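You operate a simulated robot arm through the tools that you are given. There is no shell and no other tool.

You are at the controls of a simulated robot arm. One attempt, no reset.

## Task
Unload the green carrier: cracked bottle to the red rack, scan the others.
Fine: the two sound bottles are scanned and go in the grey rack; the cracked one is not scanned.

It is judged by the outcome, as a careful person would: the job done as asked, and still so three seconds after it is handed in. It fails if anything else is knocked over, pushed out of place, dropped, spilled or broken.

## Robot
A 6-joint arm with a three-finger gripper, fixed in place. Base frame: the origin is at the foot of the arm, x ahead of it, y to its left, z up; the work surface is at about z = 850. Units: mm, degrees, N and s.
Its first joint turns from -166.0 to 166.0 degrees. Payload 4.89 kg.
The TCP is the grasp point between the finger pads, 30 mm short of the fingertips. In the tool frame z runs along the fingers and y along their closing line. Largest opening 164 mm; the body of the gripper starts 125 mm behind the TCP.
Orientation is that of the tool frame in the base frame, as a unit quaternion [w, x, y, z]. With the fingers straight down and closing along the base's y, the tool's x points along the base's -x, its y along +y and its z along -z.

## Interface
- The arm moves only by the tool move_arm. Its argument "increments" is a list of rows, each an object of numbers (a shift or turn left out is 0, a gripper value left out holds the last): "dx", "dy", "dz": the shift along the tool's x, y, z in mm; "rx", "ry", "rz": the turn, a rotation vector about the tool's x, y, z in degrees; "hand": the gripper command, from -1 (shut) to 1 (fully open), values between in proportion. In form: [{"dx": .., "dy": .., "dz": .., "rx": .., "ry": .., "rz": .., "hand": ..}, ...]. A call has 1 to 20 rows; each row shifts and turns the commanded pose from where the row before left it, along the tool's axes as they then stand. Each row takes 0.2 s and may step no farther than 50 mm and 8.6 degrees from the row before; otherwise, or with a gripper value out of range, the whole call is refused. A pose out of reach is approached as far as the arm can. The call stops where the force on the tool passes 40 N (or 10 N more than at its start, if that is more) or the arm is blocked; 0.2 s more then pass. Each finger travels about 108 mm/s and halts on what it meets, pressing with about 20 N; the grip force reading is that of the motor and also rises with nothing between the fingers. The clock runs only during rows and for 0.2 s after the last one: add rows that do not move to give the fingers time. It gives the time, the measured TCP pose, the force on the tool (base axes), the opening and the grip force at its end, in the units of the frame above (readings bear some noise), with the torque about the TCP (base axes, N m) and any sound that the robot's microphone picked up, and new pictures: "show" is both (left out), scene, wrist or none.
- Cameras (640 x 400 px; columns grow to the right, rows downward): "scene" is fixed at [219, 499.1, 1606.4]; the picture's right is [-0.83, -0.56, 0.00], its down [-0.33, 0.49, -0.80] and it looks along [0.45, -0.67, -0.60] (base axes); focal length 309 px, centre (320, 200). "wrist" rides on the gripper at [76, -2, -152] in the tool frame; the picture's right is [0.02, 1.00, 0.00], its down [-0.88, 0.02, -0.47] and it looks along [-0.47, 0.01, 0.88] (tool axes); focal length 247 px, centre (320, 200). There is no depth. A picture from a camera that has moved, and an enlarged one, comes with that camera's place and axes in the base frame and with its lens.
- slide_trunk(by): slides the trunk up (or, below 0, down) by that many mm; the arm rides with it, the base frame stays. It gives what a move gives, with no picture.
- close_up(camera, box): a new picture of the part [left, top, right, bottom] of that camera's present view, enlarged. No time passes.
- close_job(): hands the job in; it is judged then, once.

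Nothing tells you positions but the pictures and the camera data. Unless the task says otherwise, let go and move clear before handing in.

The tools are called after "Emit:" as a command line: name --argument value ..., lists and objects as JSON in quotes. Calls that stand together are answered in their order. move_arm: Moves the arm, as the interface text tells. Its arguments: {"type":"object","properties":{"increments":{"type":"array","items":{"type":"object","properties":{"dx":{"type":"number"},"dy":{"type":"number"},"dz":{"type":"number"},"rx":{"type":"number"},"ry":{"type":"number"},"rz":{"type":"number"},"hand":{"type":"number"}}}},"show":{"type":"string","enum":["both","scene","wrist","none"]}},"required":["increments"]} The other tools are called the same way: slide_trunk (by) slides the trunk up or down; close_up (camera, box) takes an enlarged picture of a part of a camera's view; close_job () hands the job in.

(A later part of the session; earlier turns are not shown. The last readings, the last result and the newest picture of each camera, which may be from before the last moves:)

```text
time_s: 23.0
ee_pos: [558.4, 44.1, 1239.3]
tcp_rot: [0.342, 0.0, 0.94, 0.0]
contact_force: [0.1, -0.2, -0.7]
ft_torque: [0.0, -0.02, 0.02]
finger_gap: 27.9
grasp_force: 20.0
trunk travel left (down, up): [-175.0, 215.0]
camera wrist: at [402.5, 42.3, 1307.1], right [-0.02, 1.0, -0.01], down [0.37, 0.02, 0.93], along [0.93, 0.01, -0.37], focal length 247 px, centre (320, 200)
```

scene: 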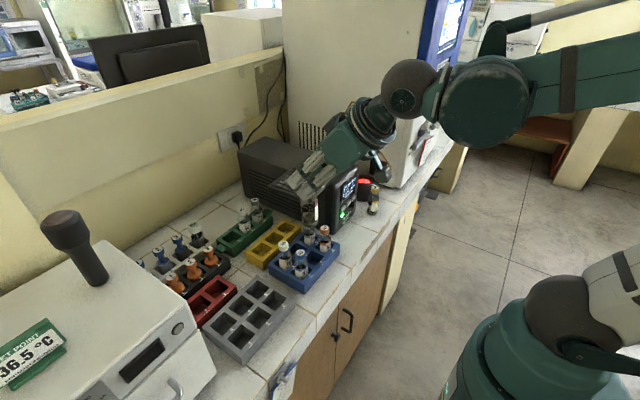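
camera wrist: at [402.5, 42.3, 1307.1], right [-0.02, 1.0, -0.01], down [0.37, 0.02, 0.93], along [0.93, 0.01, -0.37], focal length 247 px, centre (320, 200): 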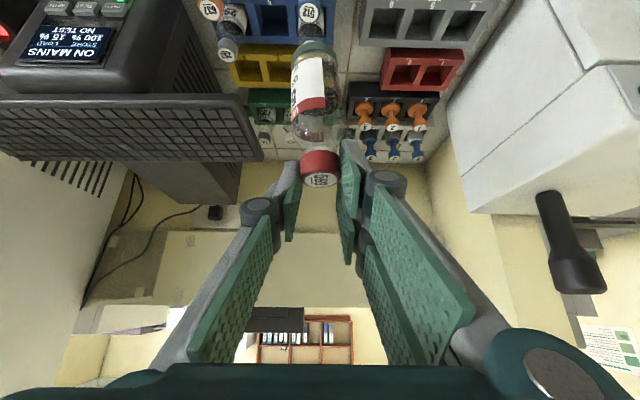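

Held well. Now moving across in front of the UPS (x≈480) and lowering a bit to measure the scanner from the side.

Emit:
move_arm --increments '[{"dx": 8, "dy": -40, "dz": -6.7}, {"dx": 8, "dy": -45, "dz": -6.7}, {"dx": 8, "dy": -45, "dz": -6.7}, {"dx": 8, "dy": -45, "dz": -6.7}, {"dx": 8, "dy": -45, "dz": -6.7}, {"dx": 8, "dy": -45, "dz": -6.7}, {"dx": 6, "dy": -47, "dz": -5}, {"dx": 6, "dy": -47, "dz": -5}, {"dy": -47}, {"dy": -47}, {"dx": 22.35, "dz": 26.6}, {"dx": 22.35, "dz": 26.6}, {"dx": 22.35, "dz": 26.6}, {"dx": 22.35, "dz": 26.6}, {}]'

Emit:
close_up --camera "wrist" --box '[200, 80, 360, 200]'

Emit:
close_up --camera "scene" --box '[300, 130, 420, 220]'

```text
time_s: 25.0
ee_pos: [525.9, -258.7, 1235.2]
tcp_rot: [0.341, -0.085, 0.936, 0.031]
contact_force: [-1.6, 3.5, 0.5]
ft_torque: [-0.43, -0.27, -0.36]
finger_gap: 27.8
grasp_force: 20.2
trunk travel left (down, up): [-175.0, 215.0]
stopped in row 10: the arm was blocked; the commanded pose is now the measured one
camera wrist: at [372.2, -289.1, 1303.1], right [-0.2, 0.98, -0.02], down [0.36, 0.09, 0.93], along [0.91, 0.18, -0.37], focal length 247 px, centre (320, 200)
```

scene: 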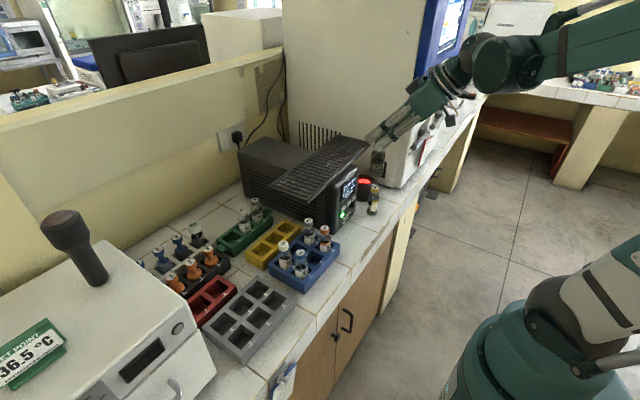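
wrist: 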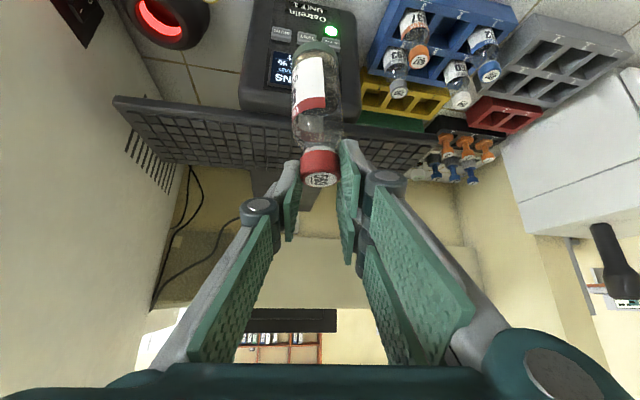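

```text
3.33 times, centred on (280, 140) of wrist
camera zoom: at [372.2, -289.1, 1303.1], right [-0.2, 0.98, -0.02], down [0.36, 0.09, 0.93], along [0.91, 0.18, -0.37], focal length 823 px, centre (453, 400)
```

zoom: 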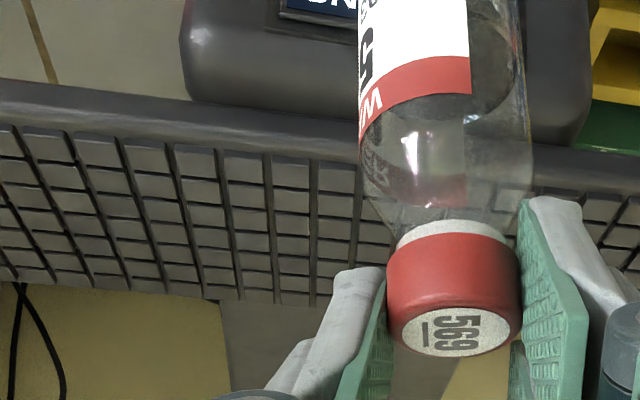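

```text
4.44 times, centred on (360, 175) of scene
camera zoom: at [219.0, 499.1, 1606.4], right [-0.83, -0.56, 0.0], down [-0.33, 0.49, -0.8], along [0.45, -0.67, -0.6], focal length 1371 px, centre (142, 311)
```

zoom: 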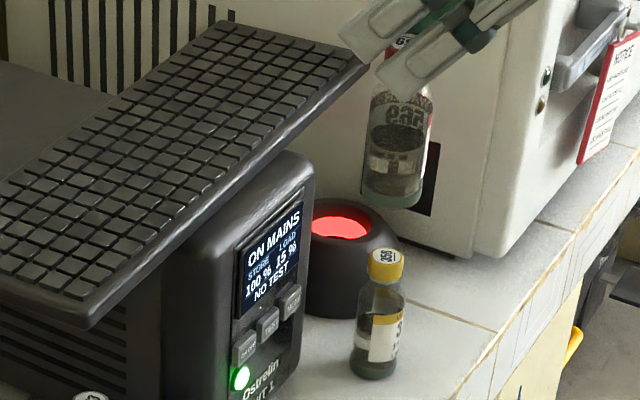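

The arm reported being blocked with no real contact force, while holding the bottle safely above the UPS front; the tool has yawed off about 10°, so it seems to be a joint posture issue. I'll turn the tool toward the arm's natural azimuth in small steps and see whether it frees up.

Emit:
move_arm --increments '[{"rx": 2.57, "rz": 3.06}, {"rx": 5.14, "rz": 6.13}, {"rx": 5.14, "rz": 6.13}, {"rx": 5.14, "rz": 6.13}, {}]'

```text
time_s: 26.2
ee_pos: [530.4, -268.3, 1236.0]
tcp_rot: [0.338, 0.147, 0.928, -0.053]
contact_force: [1.0, 0.2, -0.7]
ft_torque: [-0.03, -0.03, -0.01]
finger_gap: 27.6
grasp_force: 20.0
trunk travel left (down, up): [-175.0, 215.0]
camera wrist: at [380.7, -219.2, 1303.6], right [0.29, 0.96, -0.01], down [0.36, -0.1, 0.93], along [0.89, -0.28, -0.37], focal length 247 px, centre (320, 200)
```

scene: 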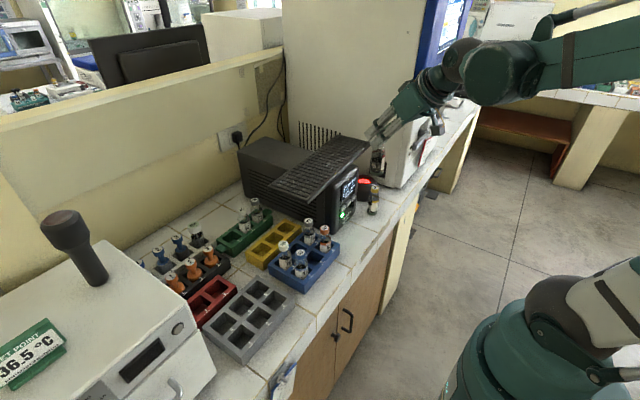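
wrist: 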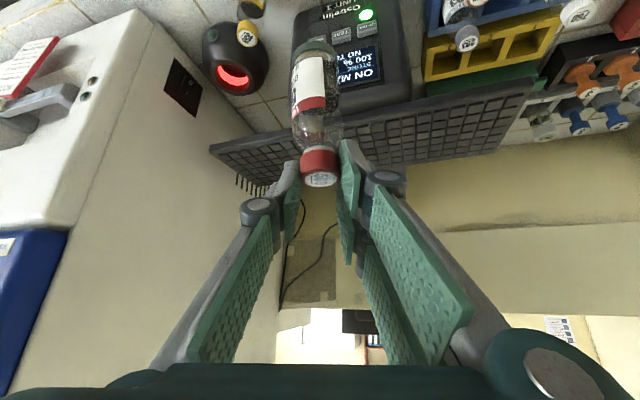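

That freed it (the tool now leans back toward the base, yaw 18°, which suits the scanner). Continuing to the viewing point in front of the scanner.

Emit:
move_arm --increments '[{"dx": 0.7, "dy": -37.6, "dz": -0.6}, {"dx": 0.7, "dy": -37.6, "dz": -0.6}, {"dx": 0.7, "dy": -37.6, "dz": -0.6}, {"dx": 0.7, "dy": -37.6, "dz": -0.6}, {}, {"dx": 21.9, "dz": 26.05}, {"dx": 21.9, "dz": 26.05}, {"dx": 21.9, "dz": 26.05}, {"dx": 21.9, "dz": 26.05}, {}]'

Emit:
close_up --camera "wrist" --box '[200, 80, 380, 200]'

Emit:
close_up --camera "scene" --box '[300, 130, 420, 220]'

```text
time_s: 27.4
ee_pos: [526.6, -326.7, 1231.2]
tcp_rot: [0.341, 0.075, 0.937, -0.028]
contact_force: [-0.1, 0.2, -0.6]
ft_torque: [-0.06, -0.05, 0.0]
finger_gap: 27.8
grasp_force: 19.7
trunk travel left (down, up): [-175.0, 215.0]
stopped in row 5: the arm was blocked; the commanded pose is now the measured one
camera wrist: at [372.5, -303.1, 1300.5], right [0.14, 0.99, -0.01], down [0.37, -0.04, 0.93], along [0.92, -0.14, -0.37], focal length 247 px, centre (320, 200)
```

scene: 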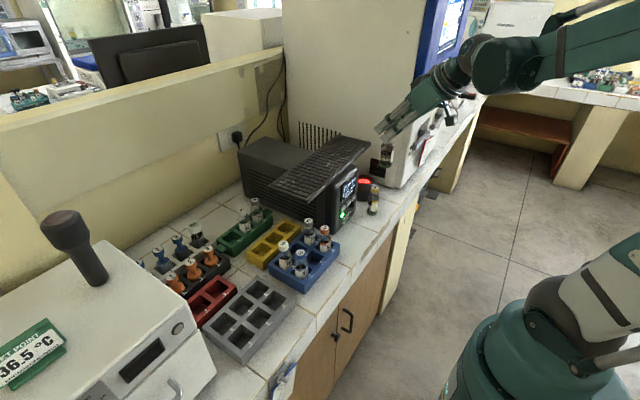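
wrist: 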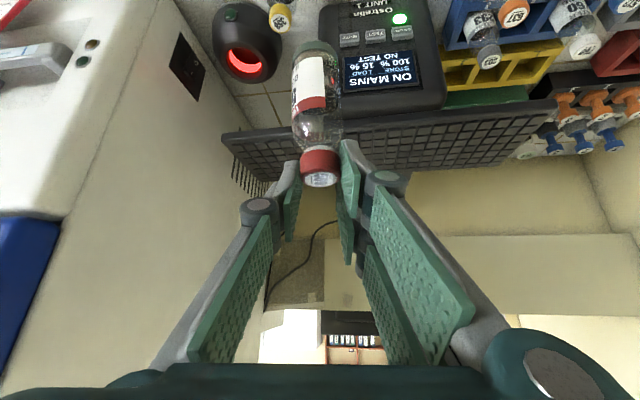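

```text
3.33 times, centred on (290, 140) of wrist
camera zoom: at [372.5, -303.1, 1300.5], right [0.14, 0.99, -0.01], down [0.37, -0.04, 0.93], along [0.92, -0.14, -0.37], focal length 823 px, centre (420, 400)
```

zoom: 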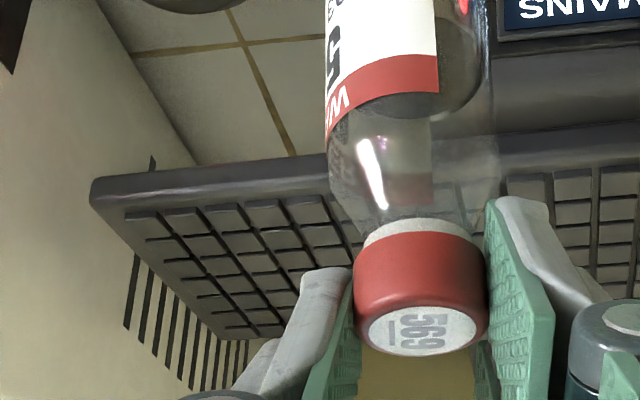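

```text
4.44 times, centred on (360, 175) of scene
camera zoom: at [219.0, 499.1, 1606.4], right [-0.83, -0.56, 0.0], down [-0.33, 0.49, -0.8], along [0.45, -0.67, -0.6], focal length 1371 px, centre (142, 311)
```

zoom: 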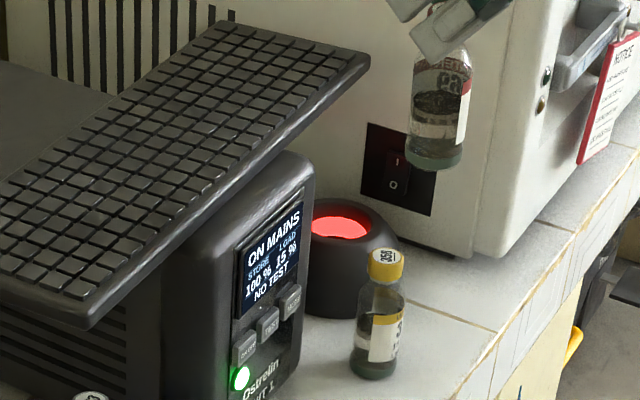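

The block recurs at the same first-joint angle when the wrist is close to the base, so I should pass with the wrist further out. I'll yaw a bit more, raise to clear the keyboard comfortably, and reach y≈-484 at a larger radius.

Emit:
move_arm --increments '[{"rx": 5.14, "rz": 6.13}, {"rx": 5.14, "rz": 6.13}, {"dx": -44.8, "dy": 14.1, "dz": -1}, {"dx": -44.8, "dy": 14.1, "dz": -1}, {}, {"dx": -16, "dy": -32.8, "dz": 13.4}, {"dx": -16, "dy": -32.8, "dz": 13.4}, {"dx": -16, "dy": -32.8, "dz": 13.4}, {"dx": -16, "dy": -32.8, "dz": 13.4}, {}]'

```text
time_s: 29.6
ee_pos: [618.6, -493.3, 1293.2]
tcp_rot: [0.333, 0.209, 0.916, -0.076]
contact_force: [0.3, -0.8, -1.1]
ft_torque: [0.08, 0.05, 0.03]
finger_gap: 27.5
grasp_force: 19.7
trunk travel left (down, up): [-175.0, 215.0]
camera wrist: at [477.6, -426.3, 1360.5], right [0.42, 0.91, -0.01], down [0.34, -0.14, 0.93], along [0.84, -0.39, -0.37], focal length 247 px, centre (320, 200)
```

scene: 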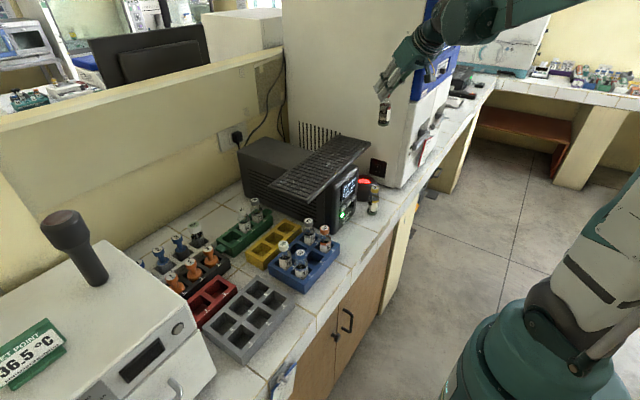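
wrist: 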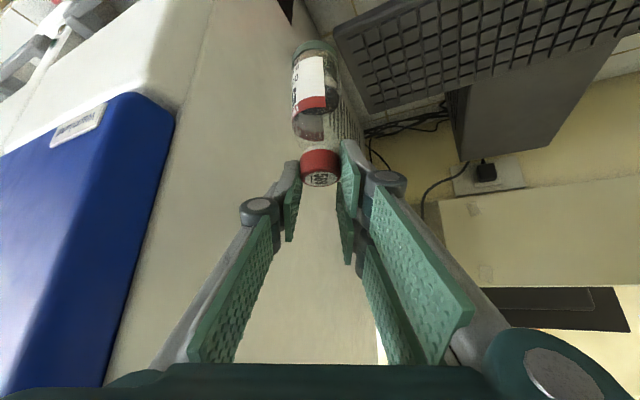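

It reached (619, -493, 1293) with room from the keyboard. All views agree the scanner mouth is at about (663, -485.5, 917). I'll zoom to confirm the bottle's hang length, then descend partway in front of the keyboard edge.

Emit:
close_up --camera "wrist" --box '[260, 20, 380, 200]'

Emit:
move_arm --increments '[{"dx": 26, "dy": 1.1, "dz": 29.1}, {"dx": 26, "dy": 1.1, "dz": 29.1}, {"dx": 26, "dy": 1.1, "dz": 29.1}, {"dx": 26, "dy": 1.1, "dz": 29.1}, {}]'

Emit:
close_up --camera "scene" --box '[310, 90, 430, 220]'

Emit:
close_up --camera "wrist" --box '[240, 0, 400, 200]'

```text
2.22 times, centred on (320, 110) of wrist
camera zoom: at [477.6, -426.3, 1360.5], right [0.42, 0.91, -0.01], down [0.34, -0.14, 0.93], along [0.84, -0.39, -0.37], focal length 549 px, centre (320, 400)
```

zoom: 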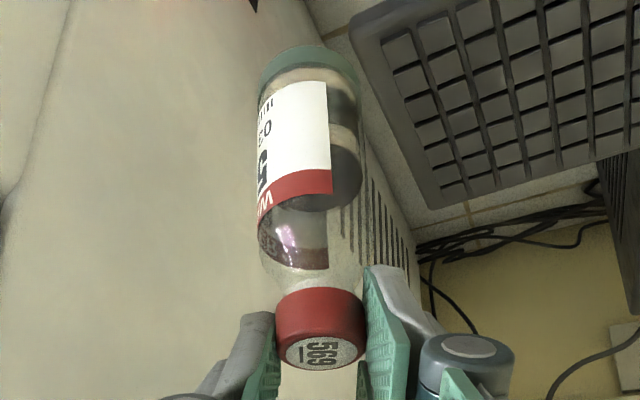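

```text
time_s: 30.8
ee_pos: [615.2, -484.7, 1135.5]
tcp_rot: [0.333, 0.209, 0.916, -0.076]
contact_force: [-0.3, -0.6, -1.6]
ft_torque: [0.06, 0.03, 0.02]
finger_gap: 27.7
grasp_force: 20.0
trunk travel left (down, up): [-175.0, 215.0]
camera wrist: at [474.4, -418.4, 1204.4], right [0.42, 0.91, -0.01], down [0.34, -0.14, 0.93], along [0.84, -0.39, -0.37], focal length 247 px, centre (320, 200)
```

scene: 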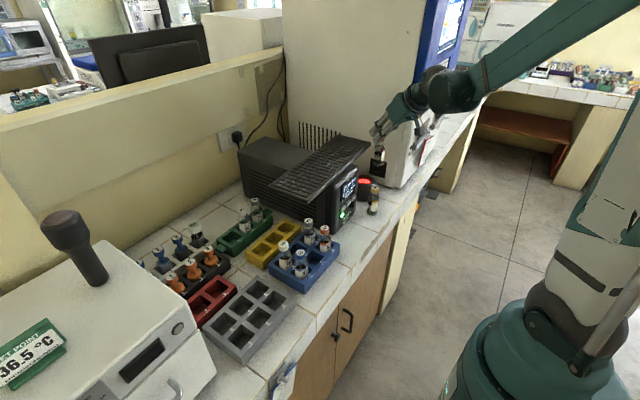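
wrist: 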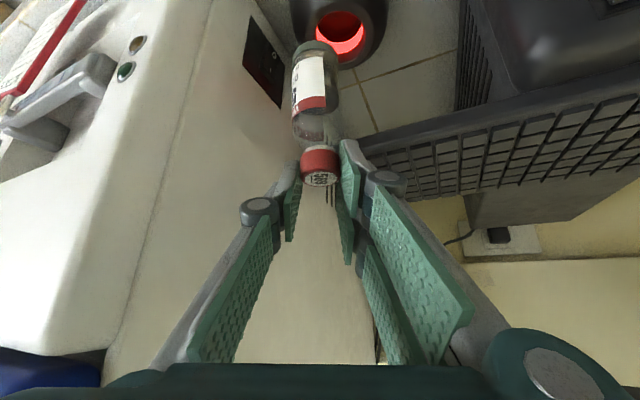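

```text
3.08 times, centred on (370, 155) of scene
camera zoom: at [219.0, 499.1, 1606.4], right [-0.83, -0.56, 0.0], down [-0.33, 0.49, -0.8], along [0.45, -0.67, -0.6], focal length 949 px, centre (166, 338)
```

zoom: 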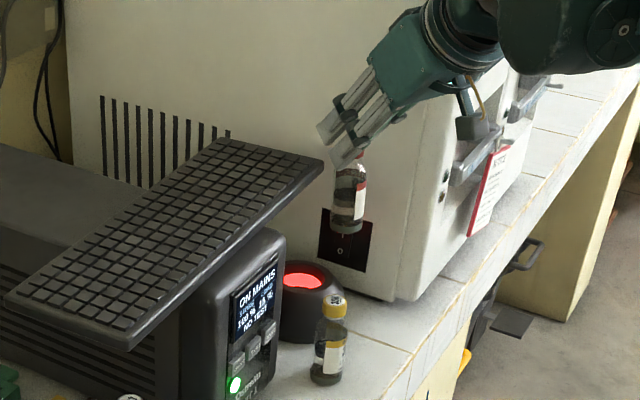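

```text
2.00 times, centred on (320, 100) of wrist
camera zoom: at [474.4, -418.4, 1204.4], right [0.42, 0.91, -0.01], down [0.34, -0.14, 0.93], along [0.84, -0.39, -0.37], focal length 494 px, centre (320, 400)
```

zoom: 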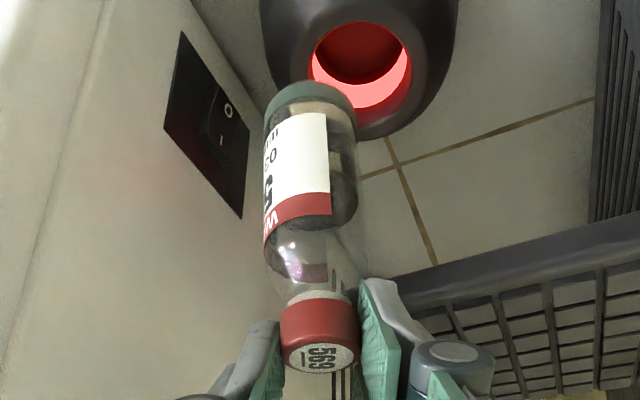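

At TCP z≈1057 upright the tilted fingers would foul the keyboard, so I'll lower in front of its edge first, then tilt the tool 15° more so the bottle's base swings forward under the keyboard toward the well.

Emit:
move_arm --increments '[{"dx": 26.6, "dy": 6.75, "dz": 26.65}, {"dx": 26.6, "dy": 6.75, "dz": 26.65}, {}]'

Emit:
close_up --camera "wrist" --box '[240, 0, 480, 200]'

Emit:
close_up --camera "scene" --box '[310, 110, 430, 220]'

```text
time_s: 31.6
ee_pos: [616.9, -471.5, 1060.5]
tcp_rot: [0.334, 0.208, 0.916, -0.076]
contact_force: [0.0, -1.9, 2.3]
ft_torque: [0.03, -0.11, -0.04]
finger_gap: 27.7
grasp_force: 19.9
trunk travel left (down, up): [-175.0, 215.0]
camera wrist: at [475.4, -404.1, 1129.2], right [0.42, 0.91, -0.01], down [0.34, -0.14, 0.93], along [0.84, -0.39, -0.37], focal length 247 px, centre (320, 200)
```

scene: 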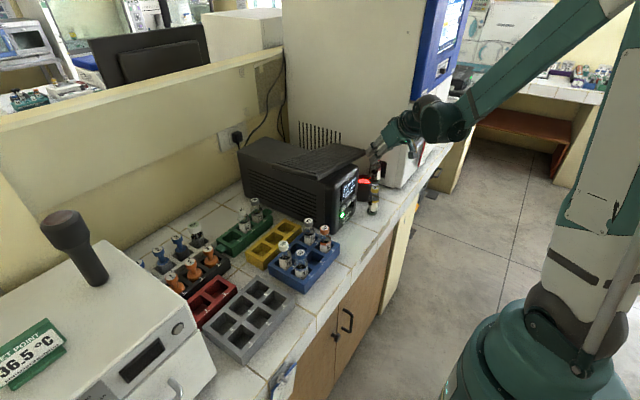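
wrist: 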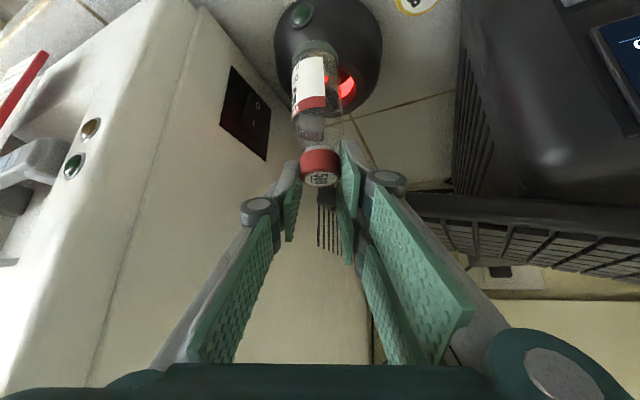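

```text
2.00 times, centred on (360, 100) of wrist
camera zoom: at [475.4, -404.1, 1129.2], right [0.42, 0.91, -0.01], down [0.34, -0.14, 0.93], along [0.84, -0.39, -0.37], focal length 494 px, centre (240, 400)
```

zoom: 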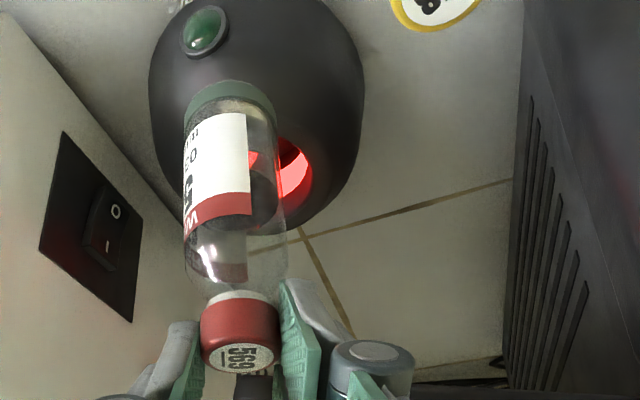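

```text
3.64 times, centred on (370, 165) of scene
camera zoom: at [219.0, 499.1, 1606.4], right [-0.83, -0.56, 0.0], down [-0.33, 0.49, -0.8], along [0.45, -0.67, -0.6], focal length 1122 px, centre (138, 327)
```

zoom: 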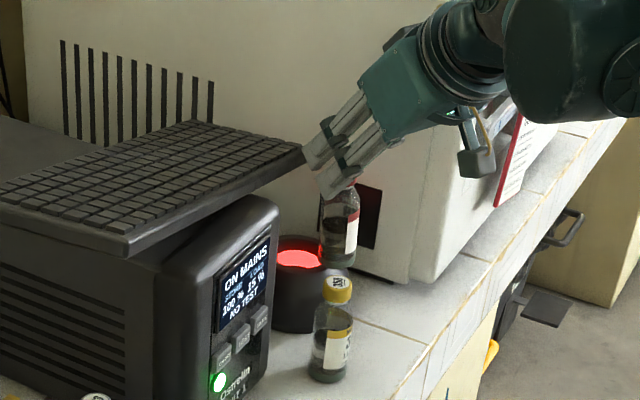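

The keyboard looks different in the scene picture; I need to check immediately whether it has shifted.

Emit:
close_up --camera "scene" --box '[230, 110, 420, 230]'

Emit:
close_up --camera "wrist" --box '[380, 120, 640, 300]'

```text
3.33 times, centred on (325, 170) of scene
camera zoom: at [219.0, 499.1, 1606.4], right [-0.83, -0.56, 0.0], down [-0.33, 0.49, -0.8], along [0.45, -0.67, -0.6], focal length 1029 px, centre (303, 300)
```

zoom: 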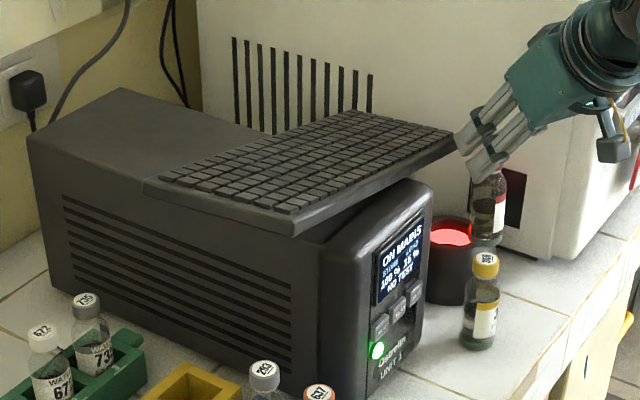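

```text
2.22 times, centred on (510, 210) of wrist
camera zoom: at [475.4, -404.1, 1129.2], right [0.42, 0.91, -0.01], down [0.34, -0.14, 0.93], along [0.84, -0.39, -0.37], focal length 549 px, centre (-102, 178)
```

zoom: 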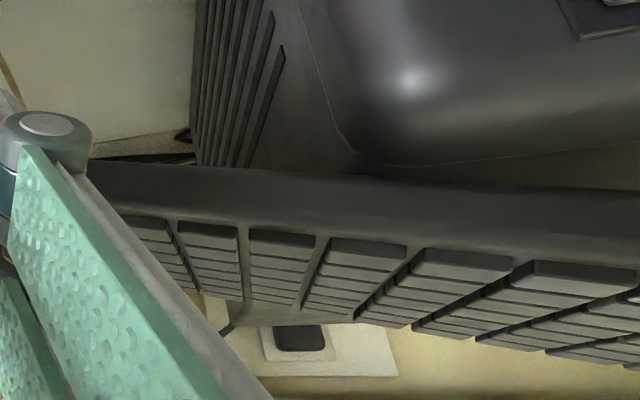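

The keyboard's near corner is being pressed down by the gripper and its other end has lifted off the UPS, so it's closer to the edge than I estimated. I'll reverse the same path slowly so it settles back gently onto the UPS.

Emit:
move_arm --increments '[{"dx": -4, "dy": -1, "dz": -4}, {"dx": -4, "dy": -1, "dz": -4}, {"dx": -4, "dy": -1, "dz": -4}, {}]'

Emit:
close_up --camera "scene" --box '[230, 110, 420, 230]'

```text
time_s: 32.6
ee_pos: [614.5, -473.6, 1078.6]
tcp_rot: [0.333, 0.208, 0.916, -0.076]
contact_force: [0.8, -0.4, 0.0]
ft_torque: [0.01, -0.02, 0.0]
finger_gap: 27.7
grasp_force: 20.3
trunk travel left (down, up): [-175.0, 215.0]
camera wrist: at [473.5, -407.2, 1146.7], right [0.42, 0.91, -0.01], down [0.34, -0.14, 0.93], along [0.84, -0.39, -0.37], focal length 247 px, centre (320, 200)
```

scene: 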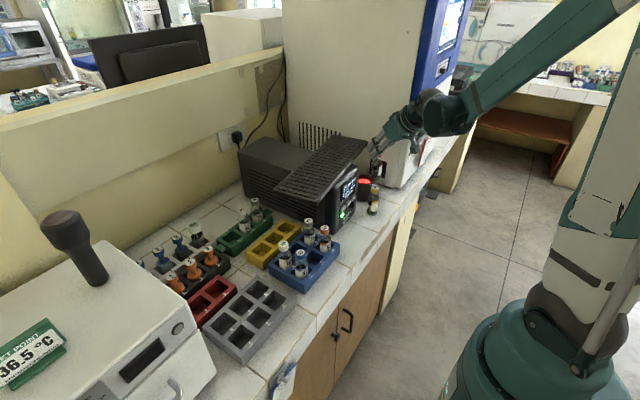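
wrist: 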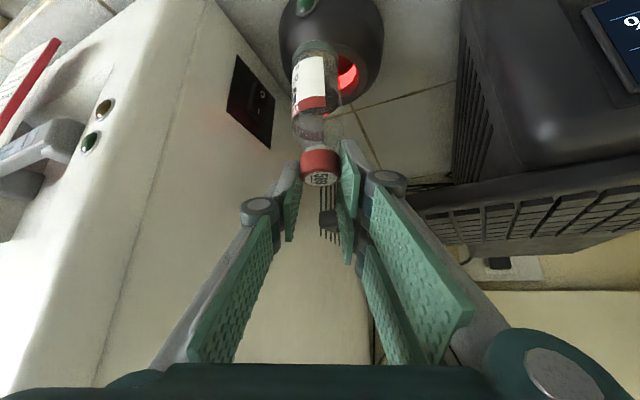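

```text
3.33 times, centred on (325, 170) of scene
camera zoom: at [219.0, 499.1, 1606.4], right [-0.83, -0.56, 0.0], down [-0.33, 0.49, -0.8], along [0.45, -0.67, -0.6], focal length 1029 px, centre (303, 300)
```

zoom: 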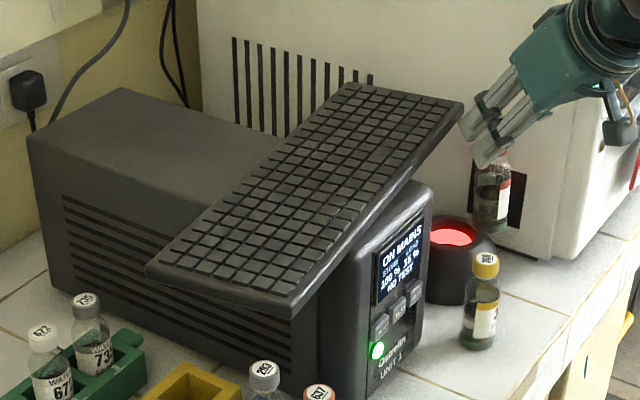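

The keyboard has settled flat again, only turned about 5° about its centre (the fingertips had caught its edge). I'll back off toward the robot a little and lower in front of the edge with more margin, checking it each step.

Emit:
move_arm --increments '[{"dx": 6.9, "dy": -4.3, "dz": -5.8}, {"dx": 6.4, "dz": 7.7}, {"dx": 6.4, "dz": 7.7}, {}]'

Emit:
close_up --camera "scene" --box '[230, 110, 420, 230]'

Emit:
close_up --camera "scene" --box '[340, 130, 420, 190]'

```text
time_s: 33.6
ee_pos: [604.8, -474.8, 1058.3]
tcp_rot: [0.333, 0.208, 0.916, -0.076]
contact_force: [-0.5, 0.2, -0.9]
ft_torque: [0.02, -0.02, -0.04]
finger_gap: 27.6
grasp_force: 20.1
trunk travel left (down, up): [-175.0, 215.0]
camera wrist: at [464.2, -407.4, 1126.8], right [0.42, 0.91, -0.01], down [0.34, -0.14, 0.93], along [0.84, -0.39, -0.37], focal length 247 px, centre (320, 200)
```

scene: 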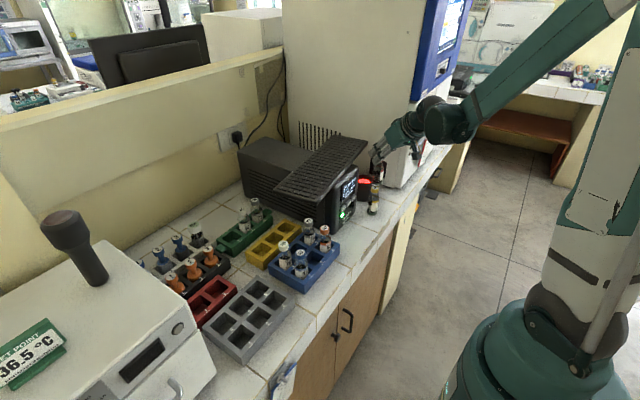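
wrist: 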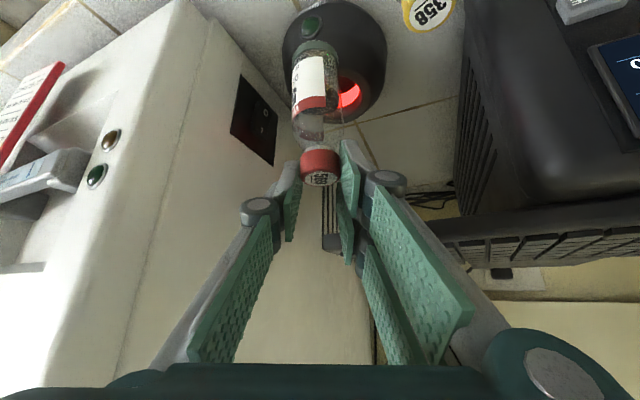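

```text
3.33 times, centred on (325, 170) of scene
camera zoom: at [219.0, 499.1, 1606.4], right [-0.83, -0.56, 0.0], down [-0.33, 0.49, -0.8], along [0.45, -0.67, -0.6], focal length 1029 px, centre (303, 300)
```

zoom: 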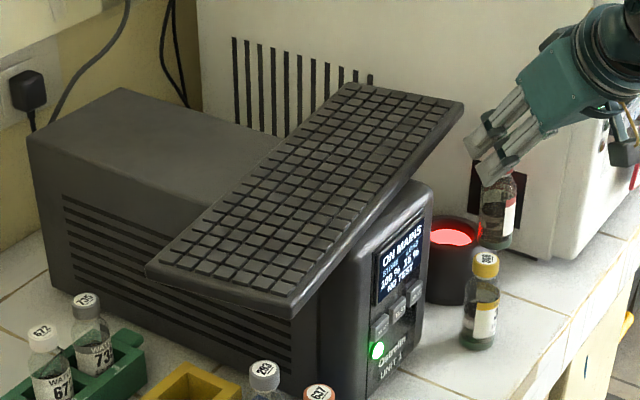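

```text
6.67 times, centred on (380, 160) of scene
camera zoom: at [219.0, 499.1, 1606.4], right [-0.83, -0.56, 0.0], down [-0.33, 0.49, -0.8], along [0.45, -0.67, -0.6], focal length 2057 px, centre (-80, 467)
```

zoom: 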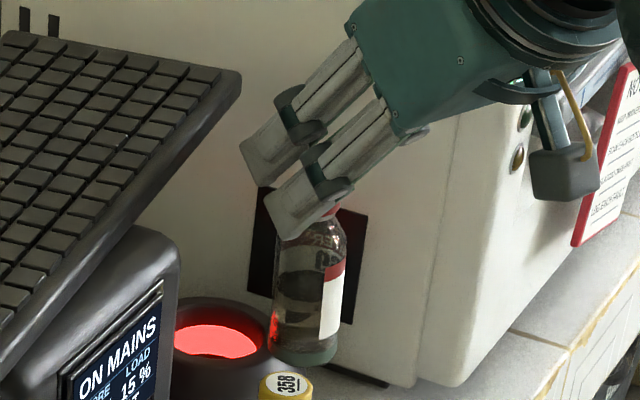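

Clear now and the keyboard is steady. Next: small forward steps interleaved with tilting 15° more, so the bottle base moves toward the well.

Emit:
move_arm --increments '[{"dx": -6.2, "dy": 6.1, "dz": 5.2}, {"ry": -5}, {"dx": -5.8, "dy": 6.1, "dz": 5.8}, {"ry": -5}, {"ry": -5}, {}]'

Emit:
close_up --camera "scene" --box '[270, 120, 430, 220]'

Emit:
close_up --camera "wrist" --box '[240, 0, 480, 200]'

```text
time_s: 35.0
ee_pos: [626.1, -471.7, 1059.1]
tcp_rot: [0.451, 0.196, 0.865, -0.102]
contact_force: [0.3, 0.3, -1.5]
ft_torque: [0.0, 0.05, -0.03]
finger_gap: 27.3
grasp_force: 20.5
trunk travel left (down, up): [-175.0, 215.0]
camera wrist: at [473.4, -398.2, 1083.3], right [0.42, 0.91, -0.02], down [0.11, -0.03, 0.99], along [0.9, -0.42, -0.12], focal length 247 px, centre (320, 200)
```

scene: 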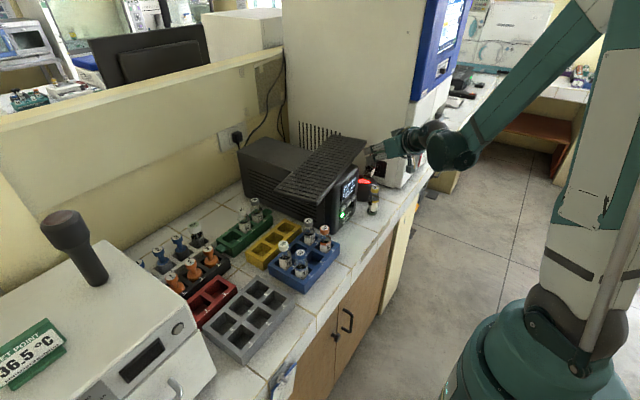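
wrist: 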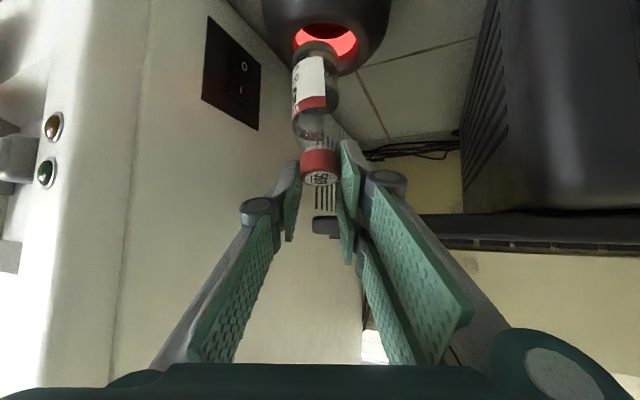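

```text
4.00 times, centred on (350, 170) of scene
camera zoom: at [219.0, 499.1, 1606.4], right [-0.83, -0.56, 0.0], down [-0.33, 0.49, -0.8], along [0.45, -0.67, -0.6], focal length 1234 px, centre (200, 320)
```

zoom: 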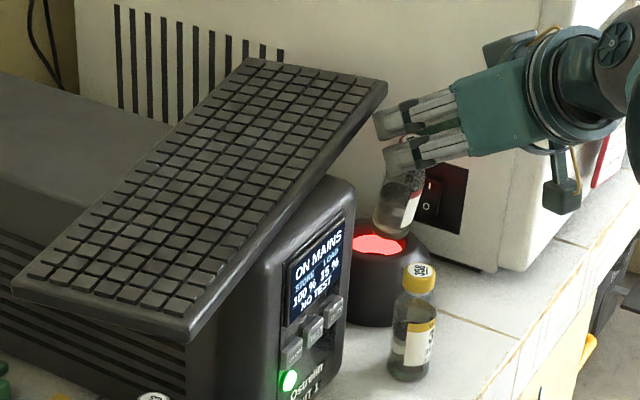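

```text
2.00 times, centred on (360, 100) of wrist
camera zoom: at [473.4, -398.2, 1083.3], right [0.42, 0.91, -0.02], down [0.11, -0.03, 0.99], along [0.9, -0.42, -0.12], focal length 494 px, centre (240, 400)
```

zoom: 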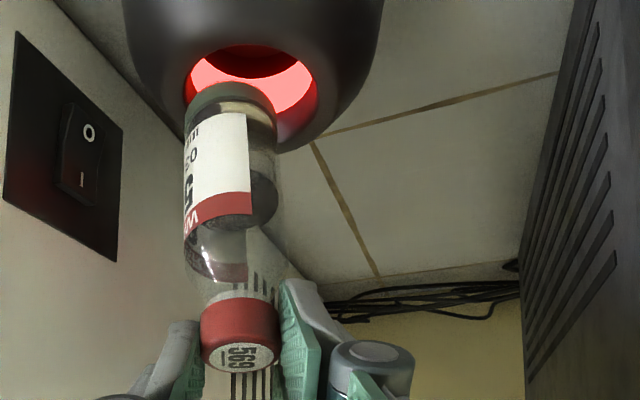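

Well aligned: base of the bottle at about (655, -486, 939), mouth at (662.5, -484.5, 917). I'll move forward 9 mm and lower in small steps, listening for the scanner.

Emit:
move_arm --increments '[{"dx": 2.15, "dy": 4.8, "dz": 10.9}, {"dx": 4.9, "dz": 3.44}, {}]'

Emit:
close_up --camera "wrist" --box '[240, 0, 400, 120]'

Emit:
close_up --camera "scene" --box '[330, 140, 410, 200]'

```text
time_s: 35.8
ee_pos: [634.1, -470.3, 1044.5]
tcp_rot: [0.45, 0.197, 0.865, -0.103]
contact_force: [0.3, 0.6, -0.5]
ft_torque: [-0.01, 0.02, -0.04]
finger_gap: 27.8
grasp_force: 19.7
trunk travel left (down, up): [-175.0, 215.0]
camera wrist: at [481.9, -398.0, 1069.1], right [0.42, 0.91, -0.02], down [0.12, -0.03, 0.99], along [0.9, -0.42, -0.12], focal length 247 px, centre (320, 200)
```

scene: 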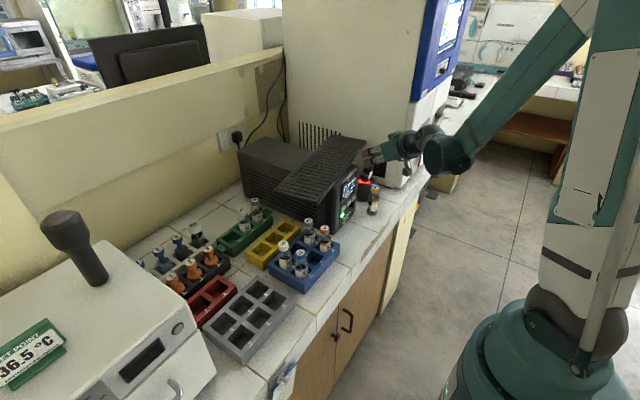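
wrist: 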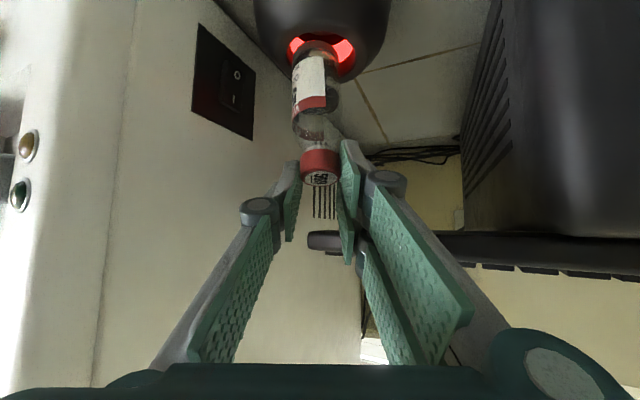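

```text
3.33 times, centred on (320, 60) of wrist
camera zoom: at [481.9, -398.0, 1069.1], right [0.42, 0.91, -0.02], down [0.12, -0.03, 0.99], along [0.9, -0.42, -0.12], focal length 823 px, centre (320, 667)
```

zoom: 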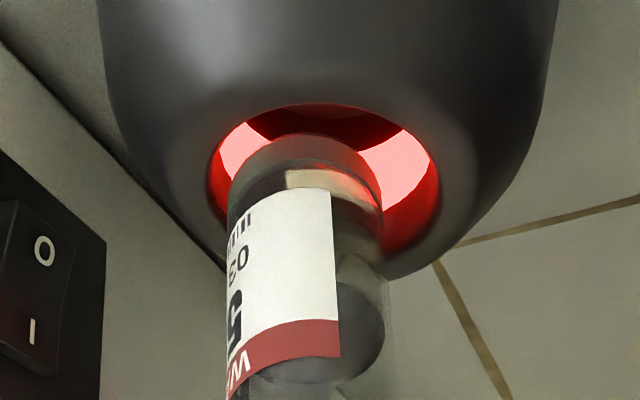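

```text
6.67 times, centred on (370, 170) of scene
camera zoom: at [219.0, 499.1, 1606.4], right [-0.83, -0.56, 0.0], down [-0.33, 0.49, -0.8], along [0.45, -0.67, -0.6], focal length 2057 px, centre (-13, 400)
```

zoom: 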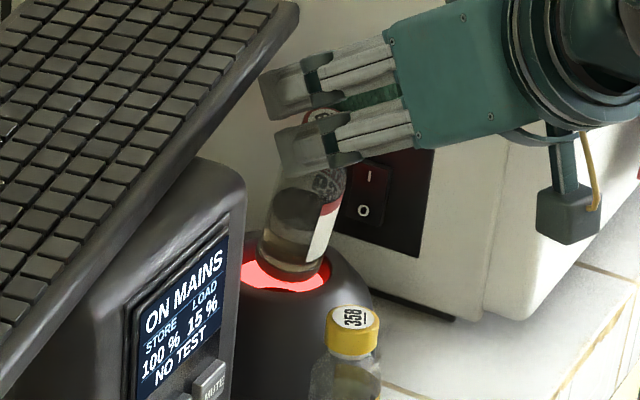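

The base is just at the mouth, inside the ring. Lowering further in small steps with a 3 mm sideways correction.

Emit:
move_arm --increments '[{"dx": 6.6, "dy": 3.3, "dz": 4.56}, {}, {}]'

Emit:
close_up --camera "wrist" --box '[240, 0, 400, 120]'

Emit:
close_up --camera "scene" --box '[330, 140, 410, 200]'

```text
time_s: 36.6
ee_pos: [634.6, -466.6, 1036.2]
tcp_rot: [0.451, 0.196, 0.865, -0.102]
contact_force: [0.1, -0.2, -0.8]
ft_torque: [0.02, -0.01, -0.02]
finger_gap: 27.6
grasp_force: 19.3
trunk travel left (down, up): [-175.0, 215.0]
camera wrist: at [482.8, -394.7, 1061.2], right [0.42, 0.91, -0.02], down [0.11, -0.03, 0.99], along [0.9, -0.42, -0.12], focal length 247 px, centre (320, 200)
```

scene: 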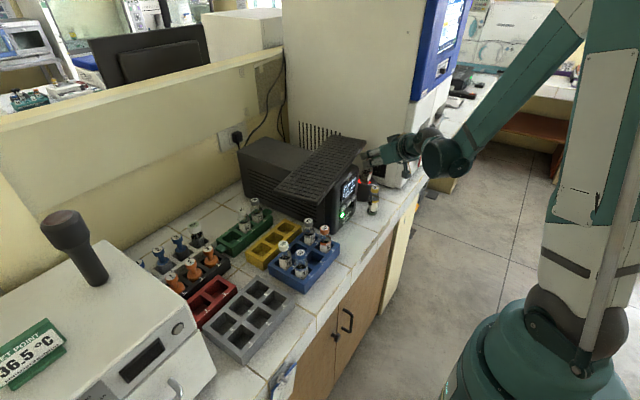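
wrist: 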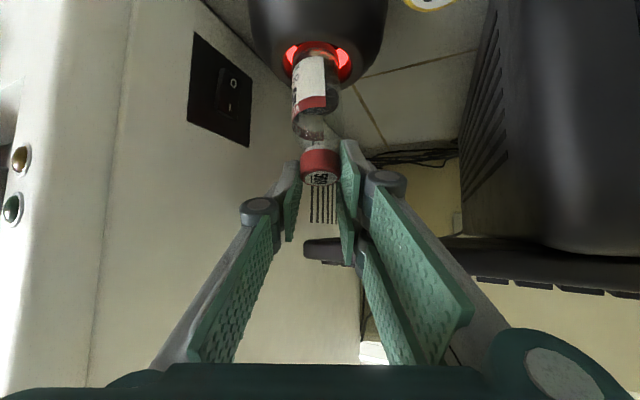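

```text
3.33 times, centred on (320, 60) of wrist
camera zoom: at [482.8, -394.7, 1061.2], right [0.42, 0.91, -0.02], down [0.11, -0.03, 0.99], along [0.9, -0.42, -0.12], focal length 823 px, centre (320, 667)
```

zoom: 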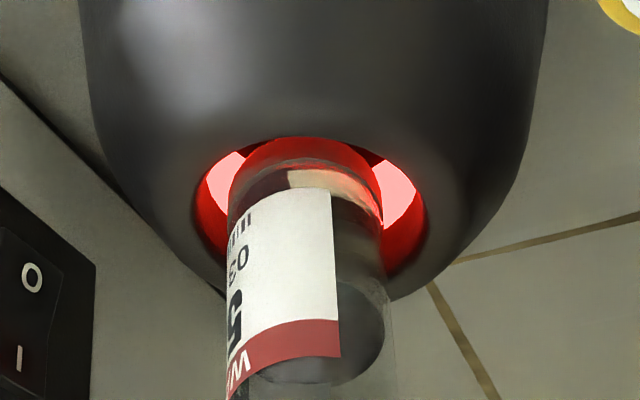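

```text
6.67 times, centred on (370, 170) of scene
camera zoom: at [219.0, 499.1, 1606.4], right [-0.83, -0.56, 0.0], down [-0.33, 0.49, -0.8], along [0.45, -0.67, -0.6], focal length 2057 px, centre (-13, 400)
```

zoom: 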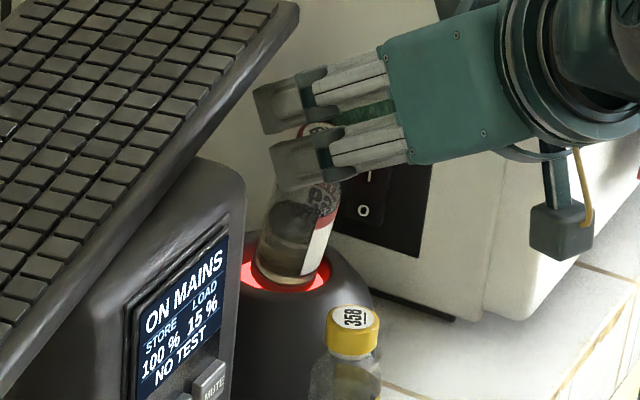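

Bottle is centred in the ring and starting to enter. No beep yet; lowering 12 mm more.

Emit:
move_arm --increments '[{"dx": 4.9, "dz": 3.44}, {"dx": 4.9, "dz": 3.44}, {}, {}]'

Emit:
close_up --camera "wrist" --box '[240, 0, 400, 120]'

Emit:
close_up --camera "scene" --box '[290, 130, 410, 210]'

```text
time_s: 37.6
ee_pos: [635.3, -465.2, 1023.9]
tcp_rot: [0.45, 0.196, 0.865, -0.102]
contact_force: [0.4, -0.2, -0.1]
ft_torque: [0.03, 0.01, -0.01]
finger_gap: 27.8
grasp_force: 20.1
trunk travel left (down, up): [-175.0, 215.0]
camera wrist: at [482.9, -394.1, 1049.2], right [0.42, 0.91, -0.02], down [0.11, -0.03, 0.99], along [0.9, -0.42, -0.12], focal length 247 px, centre (320, 200)
```

scene: 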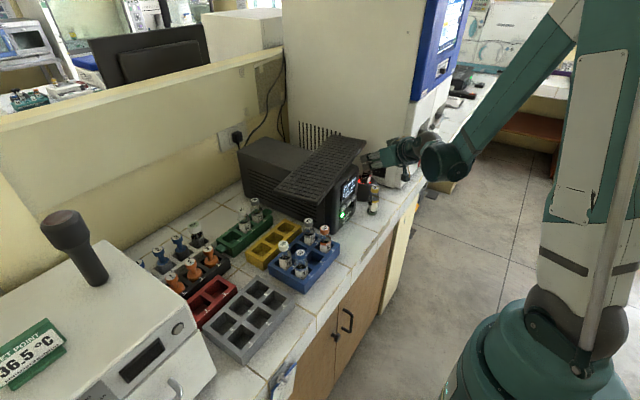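
wrist: 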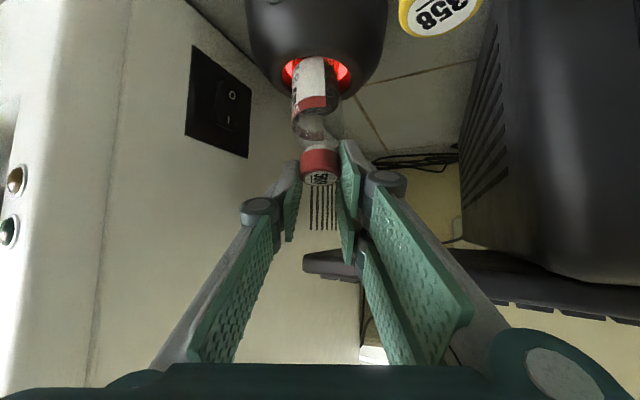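

```text
3.33 times, centred on (320, 60) of wrist
camera zoom: at [482.9, -394.1, 1049.2], right [0.42, 0.91, -0.02], down [0.11, -0.03, 0.99], along [0.9, -0.42, -0.12], focal length 823 px, centre (320, 667)
```

zoom: 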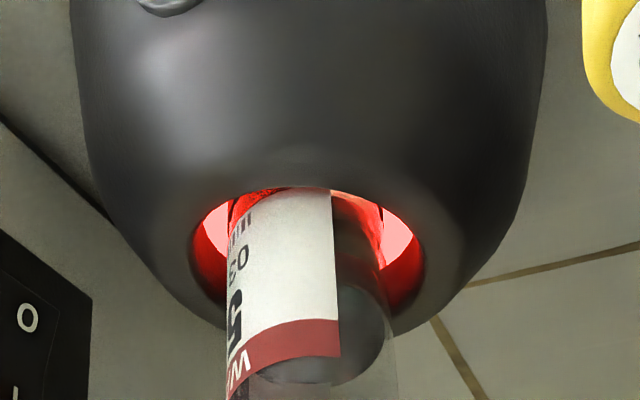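

```text
5.00 times, centred on (350, 170) of scene
camera zoom: at [219.0, 499.1, 1606.4], right [-0.83, -0.56, 0.0], down [-0.33, 0.49, -0.8], along [0.45, -0.67, -0.6], focal length 1543 px, centre (170, 350)
```

zoom: 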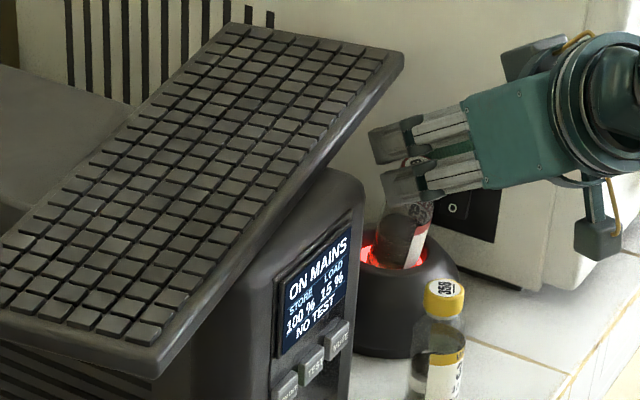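

Entering cleanly with no contact forces. Lowering 10 mm more and waiting a moment.

Emit:
move_arm --increments '[{"dx": 4.1, "dz": 2.87}, {"dx": 4.1, "dz": 2.87}, {}, {}]'

Emit:
close_up --camera "wrist" --box '[240, 0, 400, 120]'

Emit:
close_up --camera "scene" --box '[290, 130, 410, 210]'

```text
time_s: 38.6
ee_pos: [636.2, -467.0, 1013.8]
tcp_rot: [0.45, 0.195, 0.865, -0.102]
contact_force: [0.3, 0.0, -0.7]
ft_torque: [0.01, -0.02, 0.0]
finger_gap: 27.3
grasp_force: 20.6
trunk travel left (down, up): [-175.0, 215.0]
camera wrist: at [483.2, -394.2, 1039.3], right [0.42, 0.91, -0.02], down [0.11, -0.03, 0.99], along [0.9, -0.42, -0.12], focal length 247 px, centre (320, 200)
```

scene: 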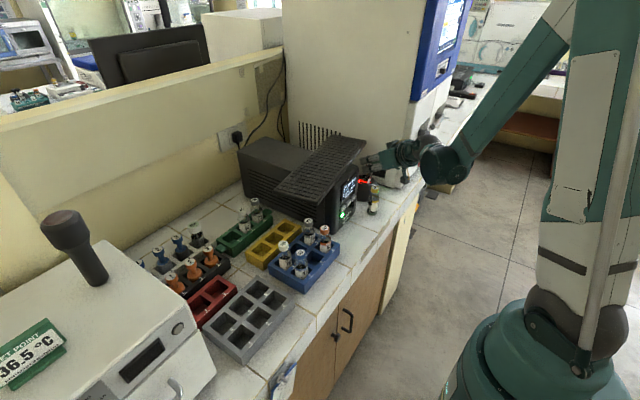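
wrist: 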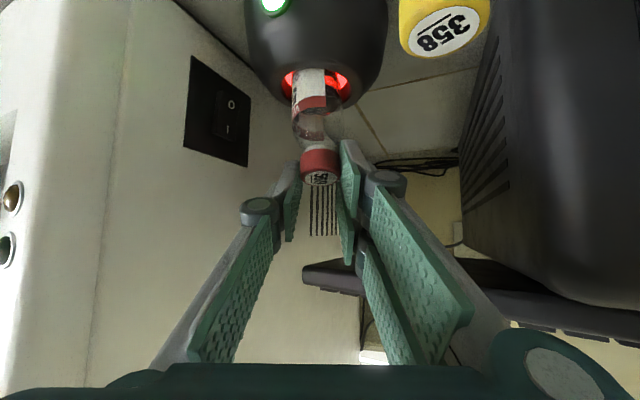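

```text
3.33 times, centred on (320, 60) of wrist
camera zoom: at [483.2, -394.2, 1039.3], right [0.42, 0.91, -0.02], down [0.11, -0.03, 0.99], along [0.9, -0.42, -0.12], focal length 823 px, centre (320, 667)
```

zoom: 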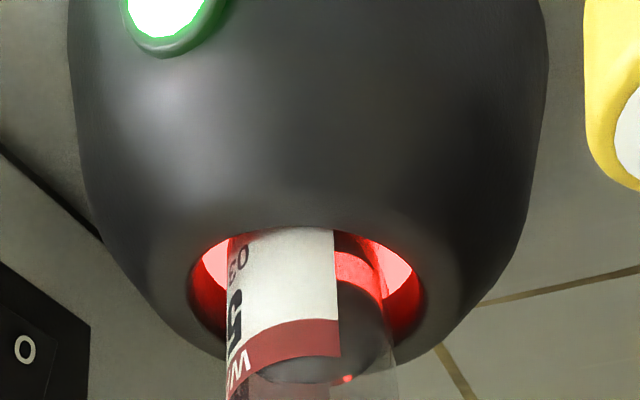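

```text
5.00 times, centred on (350, 170) of scene
camera zoom: at [219.0, 499.1, 1606.4], right [-0.83, -0.56, 0.0], down [-0.33, 0.49, -0.8], along [0.45, -0.67, -0.6], focal length 1543 px, centre (170, 350)
```

zoom: 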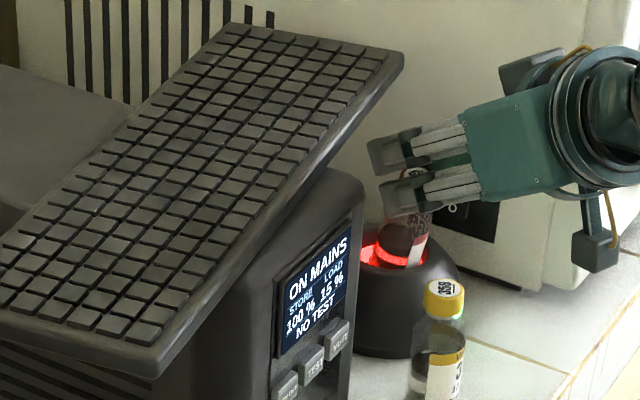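

The scanner's lamp has lit bright green, so it has registered the bottle. I'll hold a moment to confirm before withdrawing.

Emit:
move_arm --increments '[{}, {}, {}, {}]' --show "wrist"

```text
time_s: 39.6
ee_pos: [635.2, -467.2, 1013.7]
tcp_rot: [0.45, 0.197, 0.865, -0.103]
contact_force: [-0.7, -0.4, -0.5]
ft_torque: [0.05, 0.0, 0.0]
finger_gap: 27.7
grasp_force: 20.2
trunk travel left (down, up): [-175.0, 215.0]
camera wrist: at [483.3, -394.3, 1039.4], right [0.42, 0.91, -0.02], down [0.11, -0.03, 0.99], along [0.9, -0.42, -0.12], focal length 247 px, centre (320, 200)
```

wrist: 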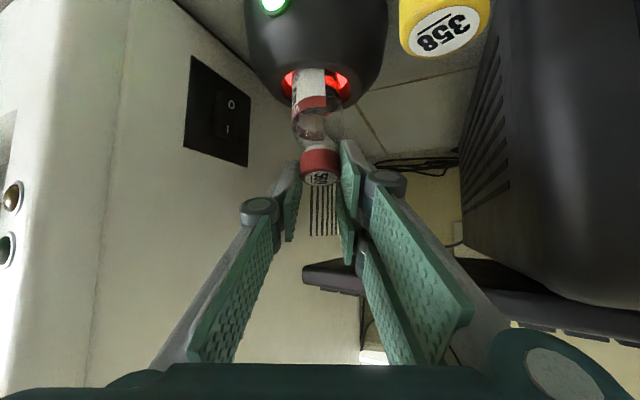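

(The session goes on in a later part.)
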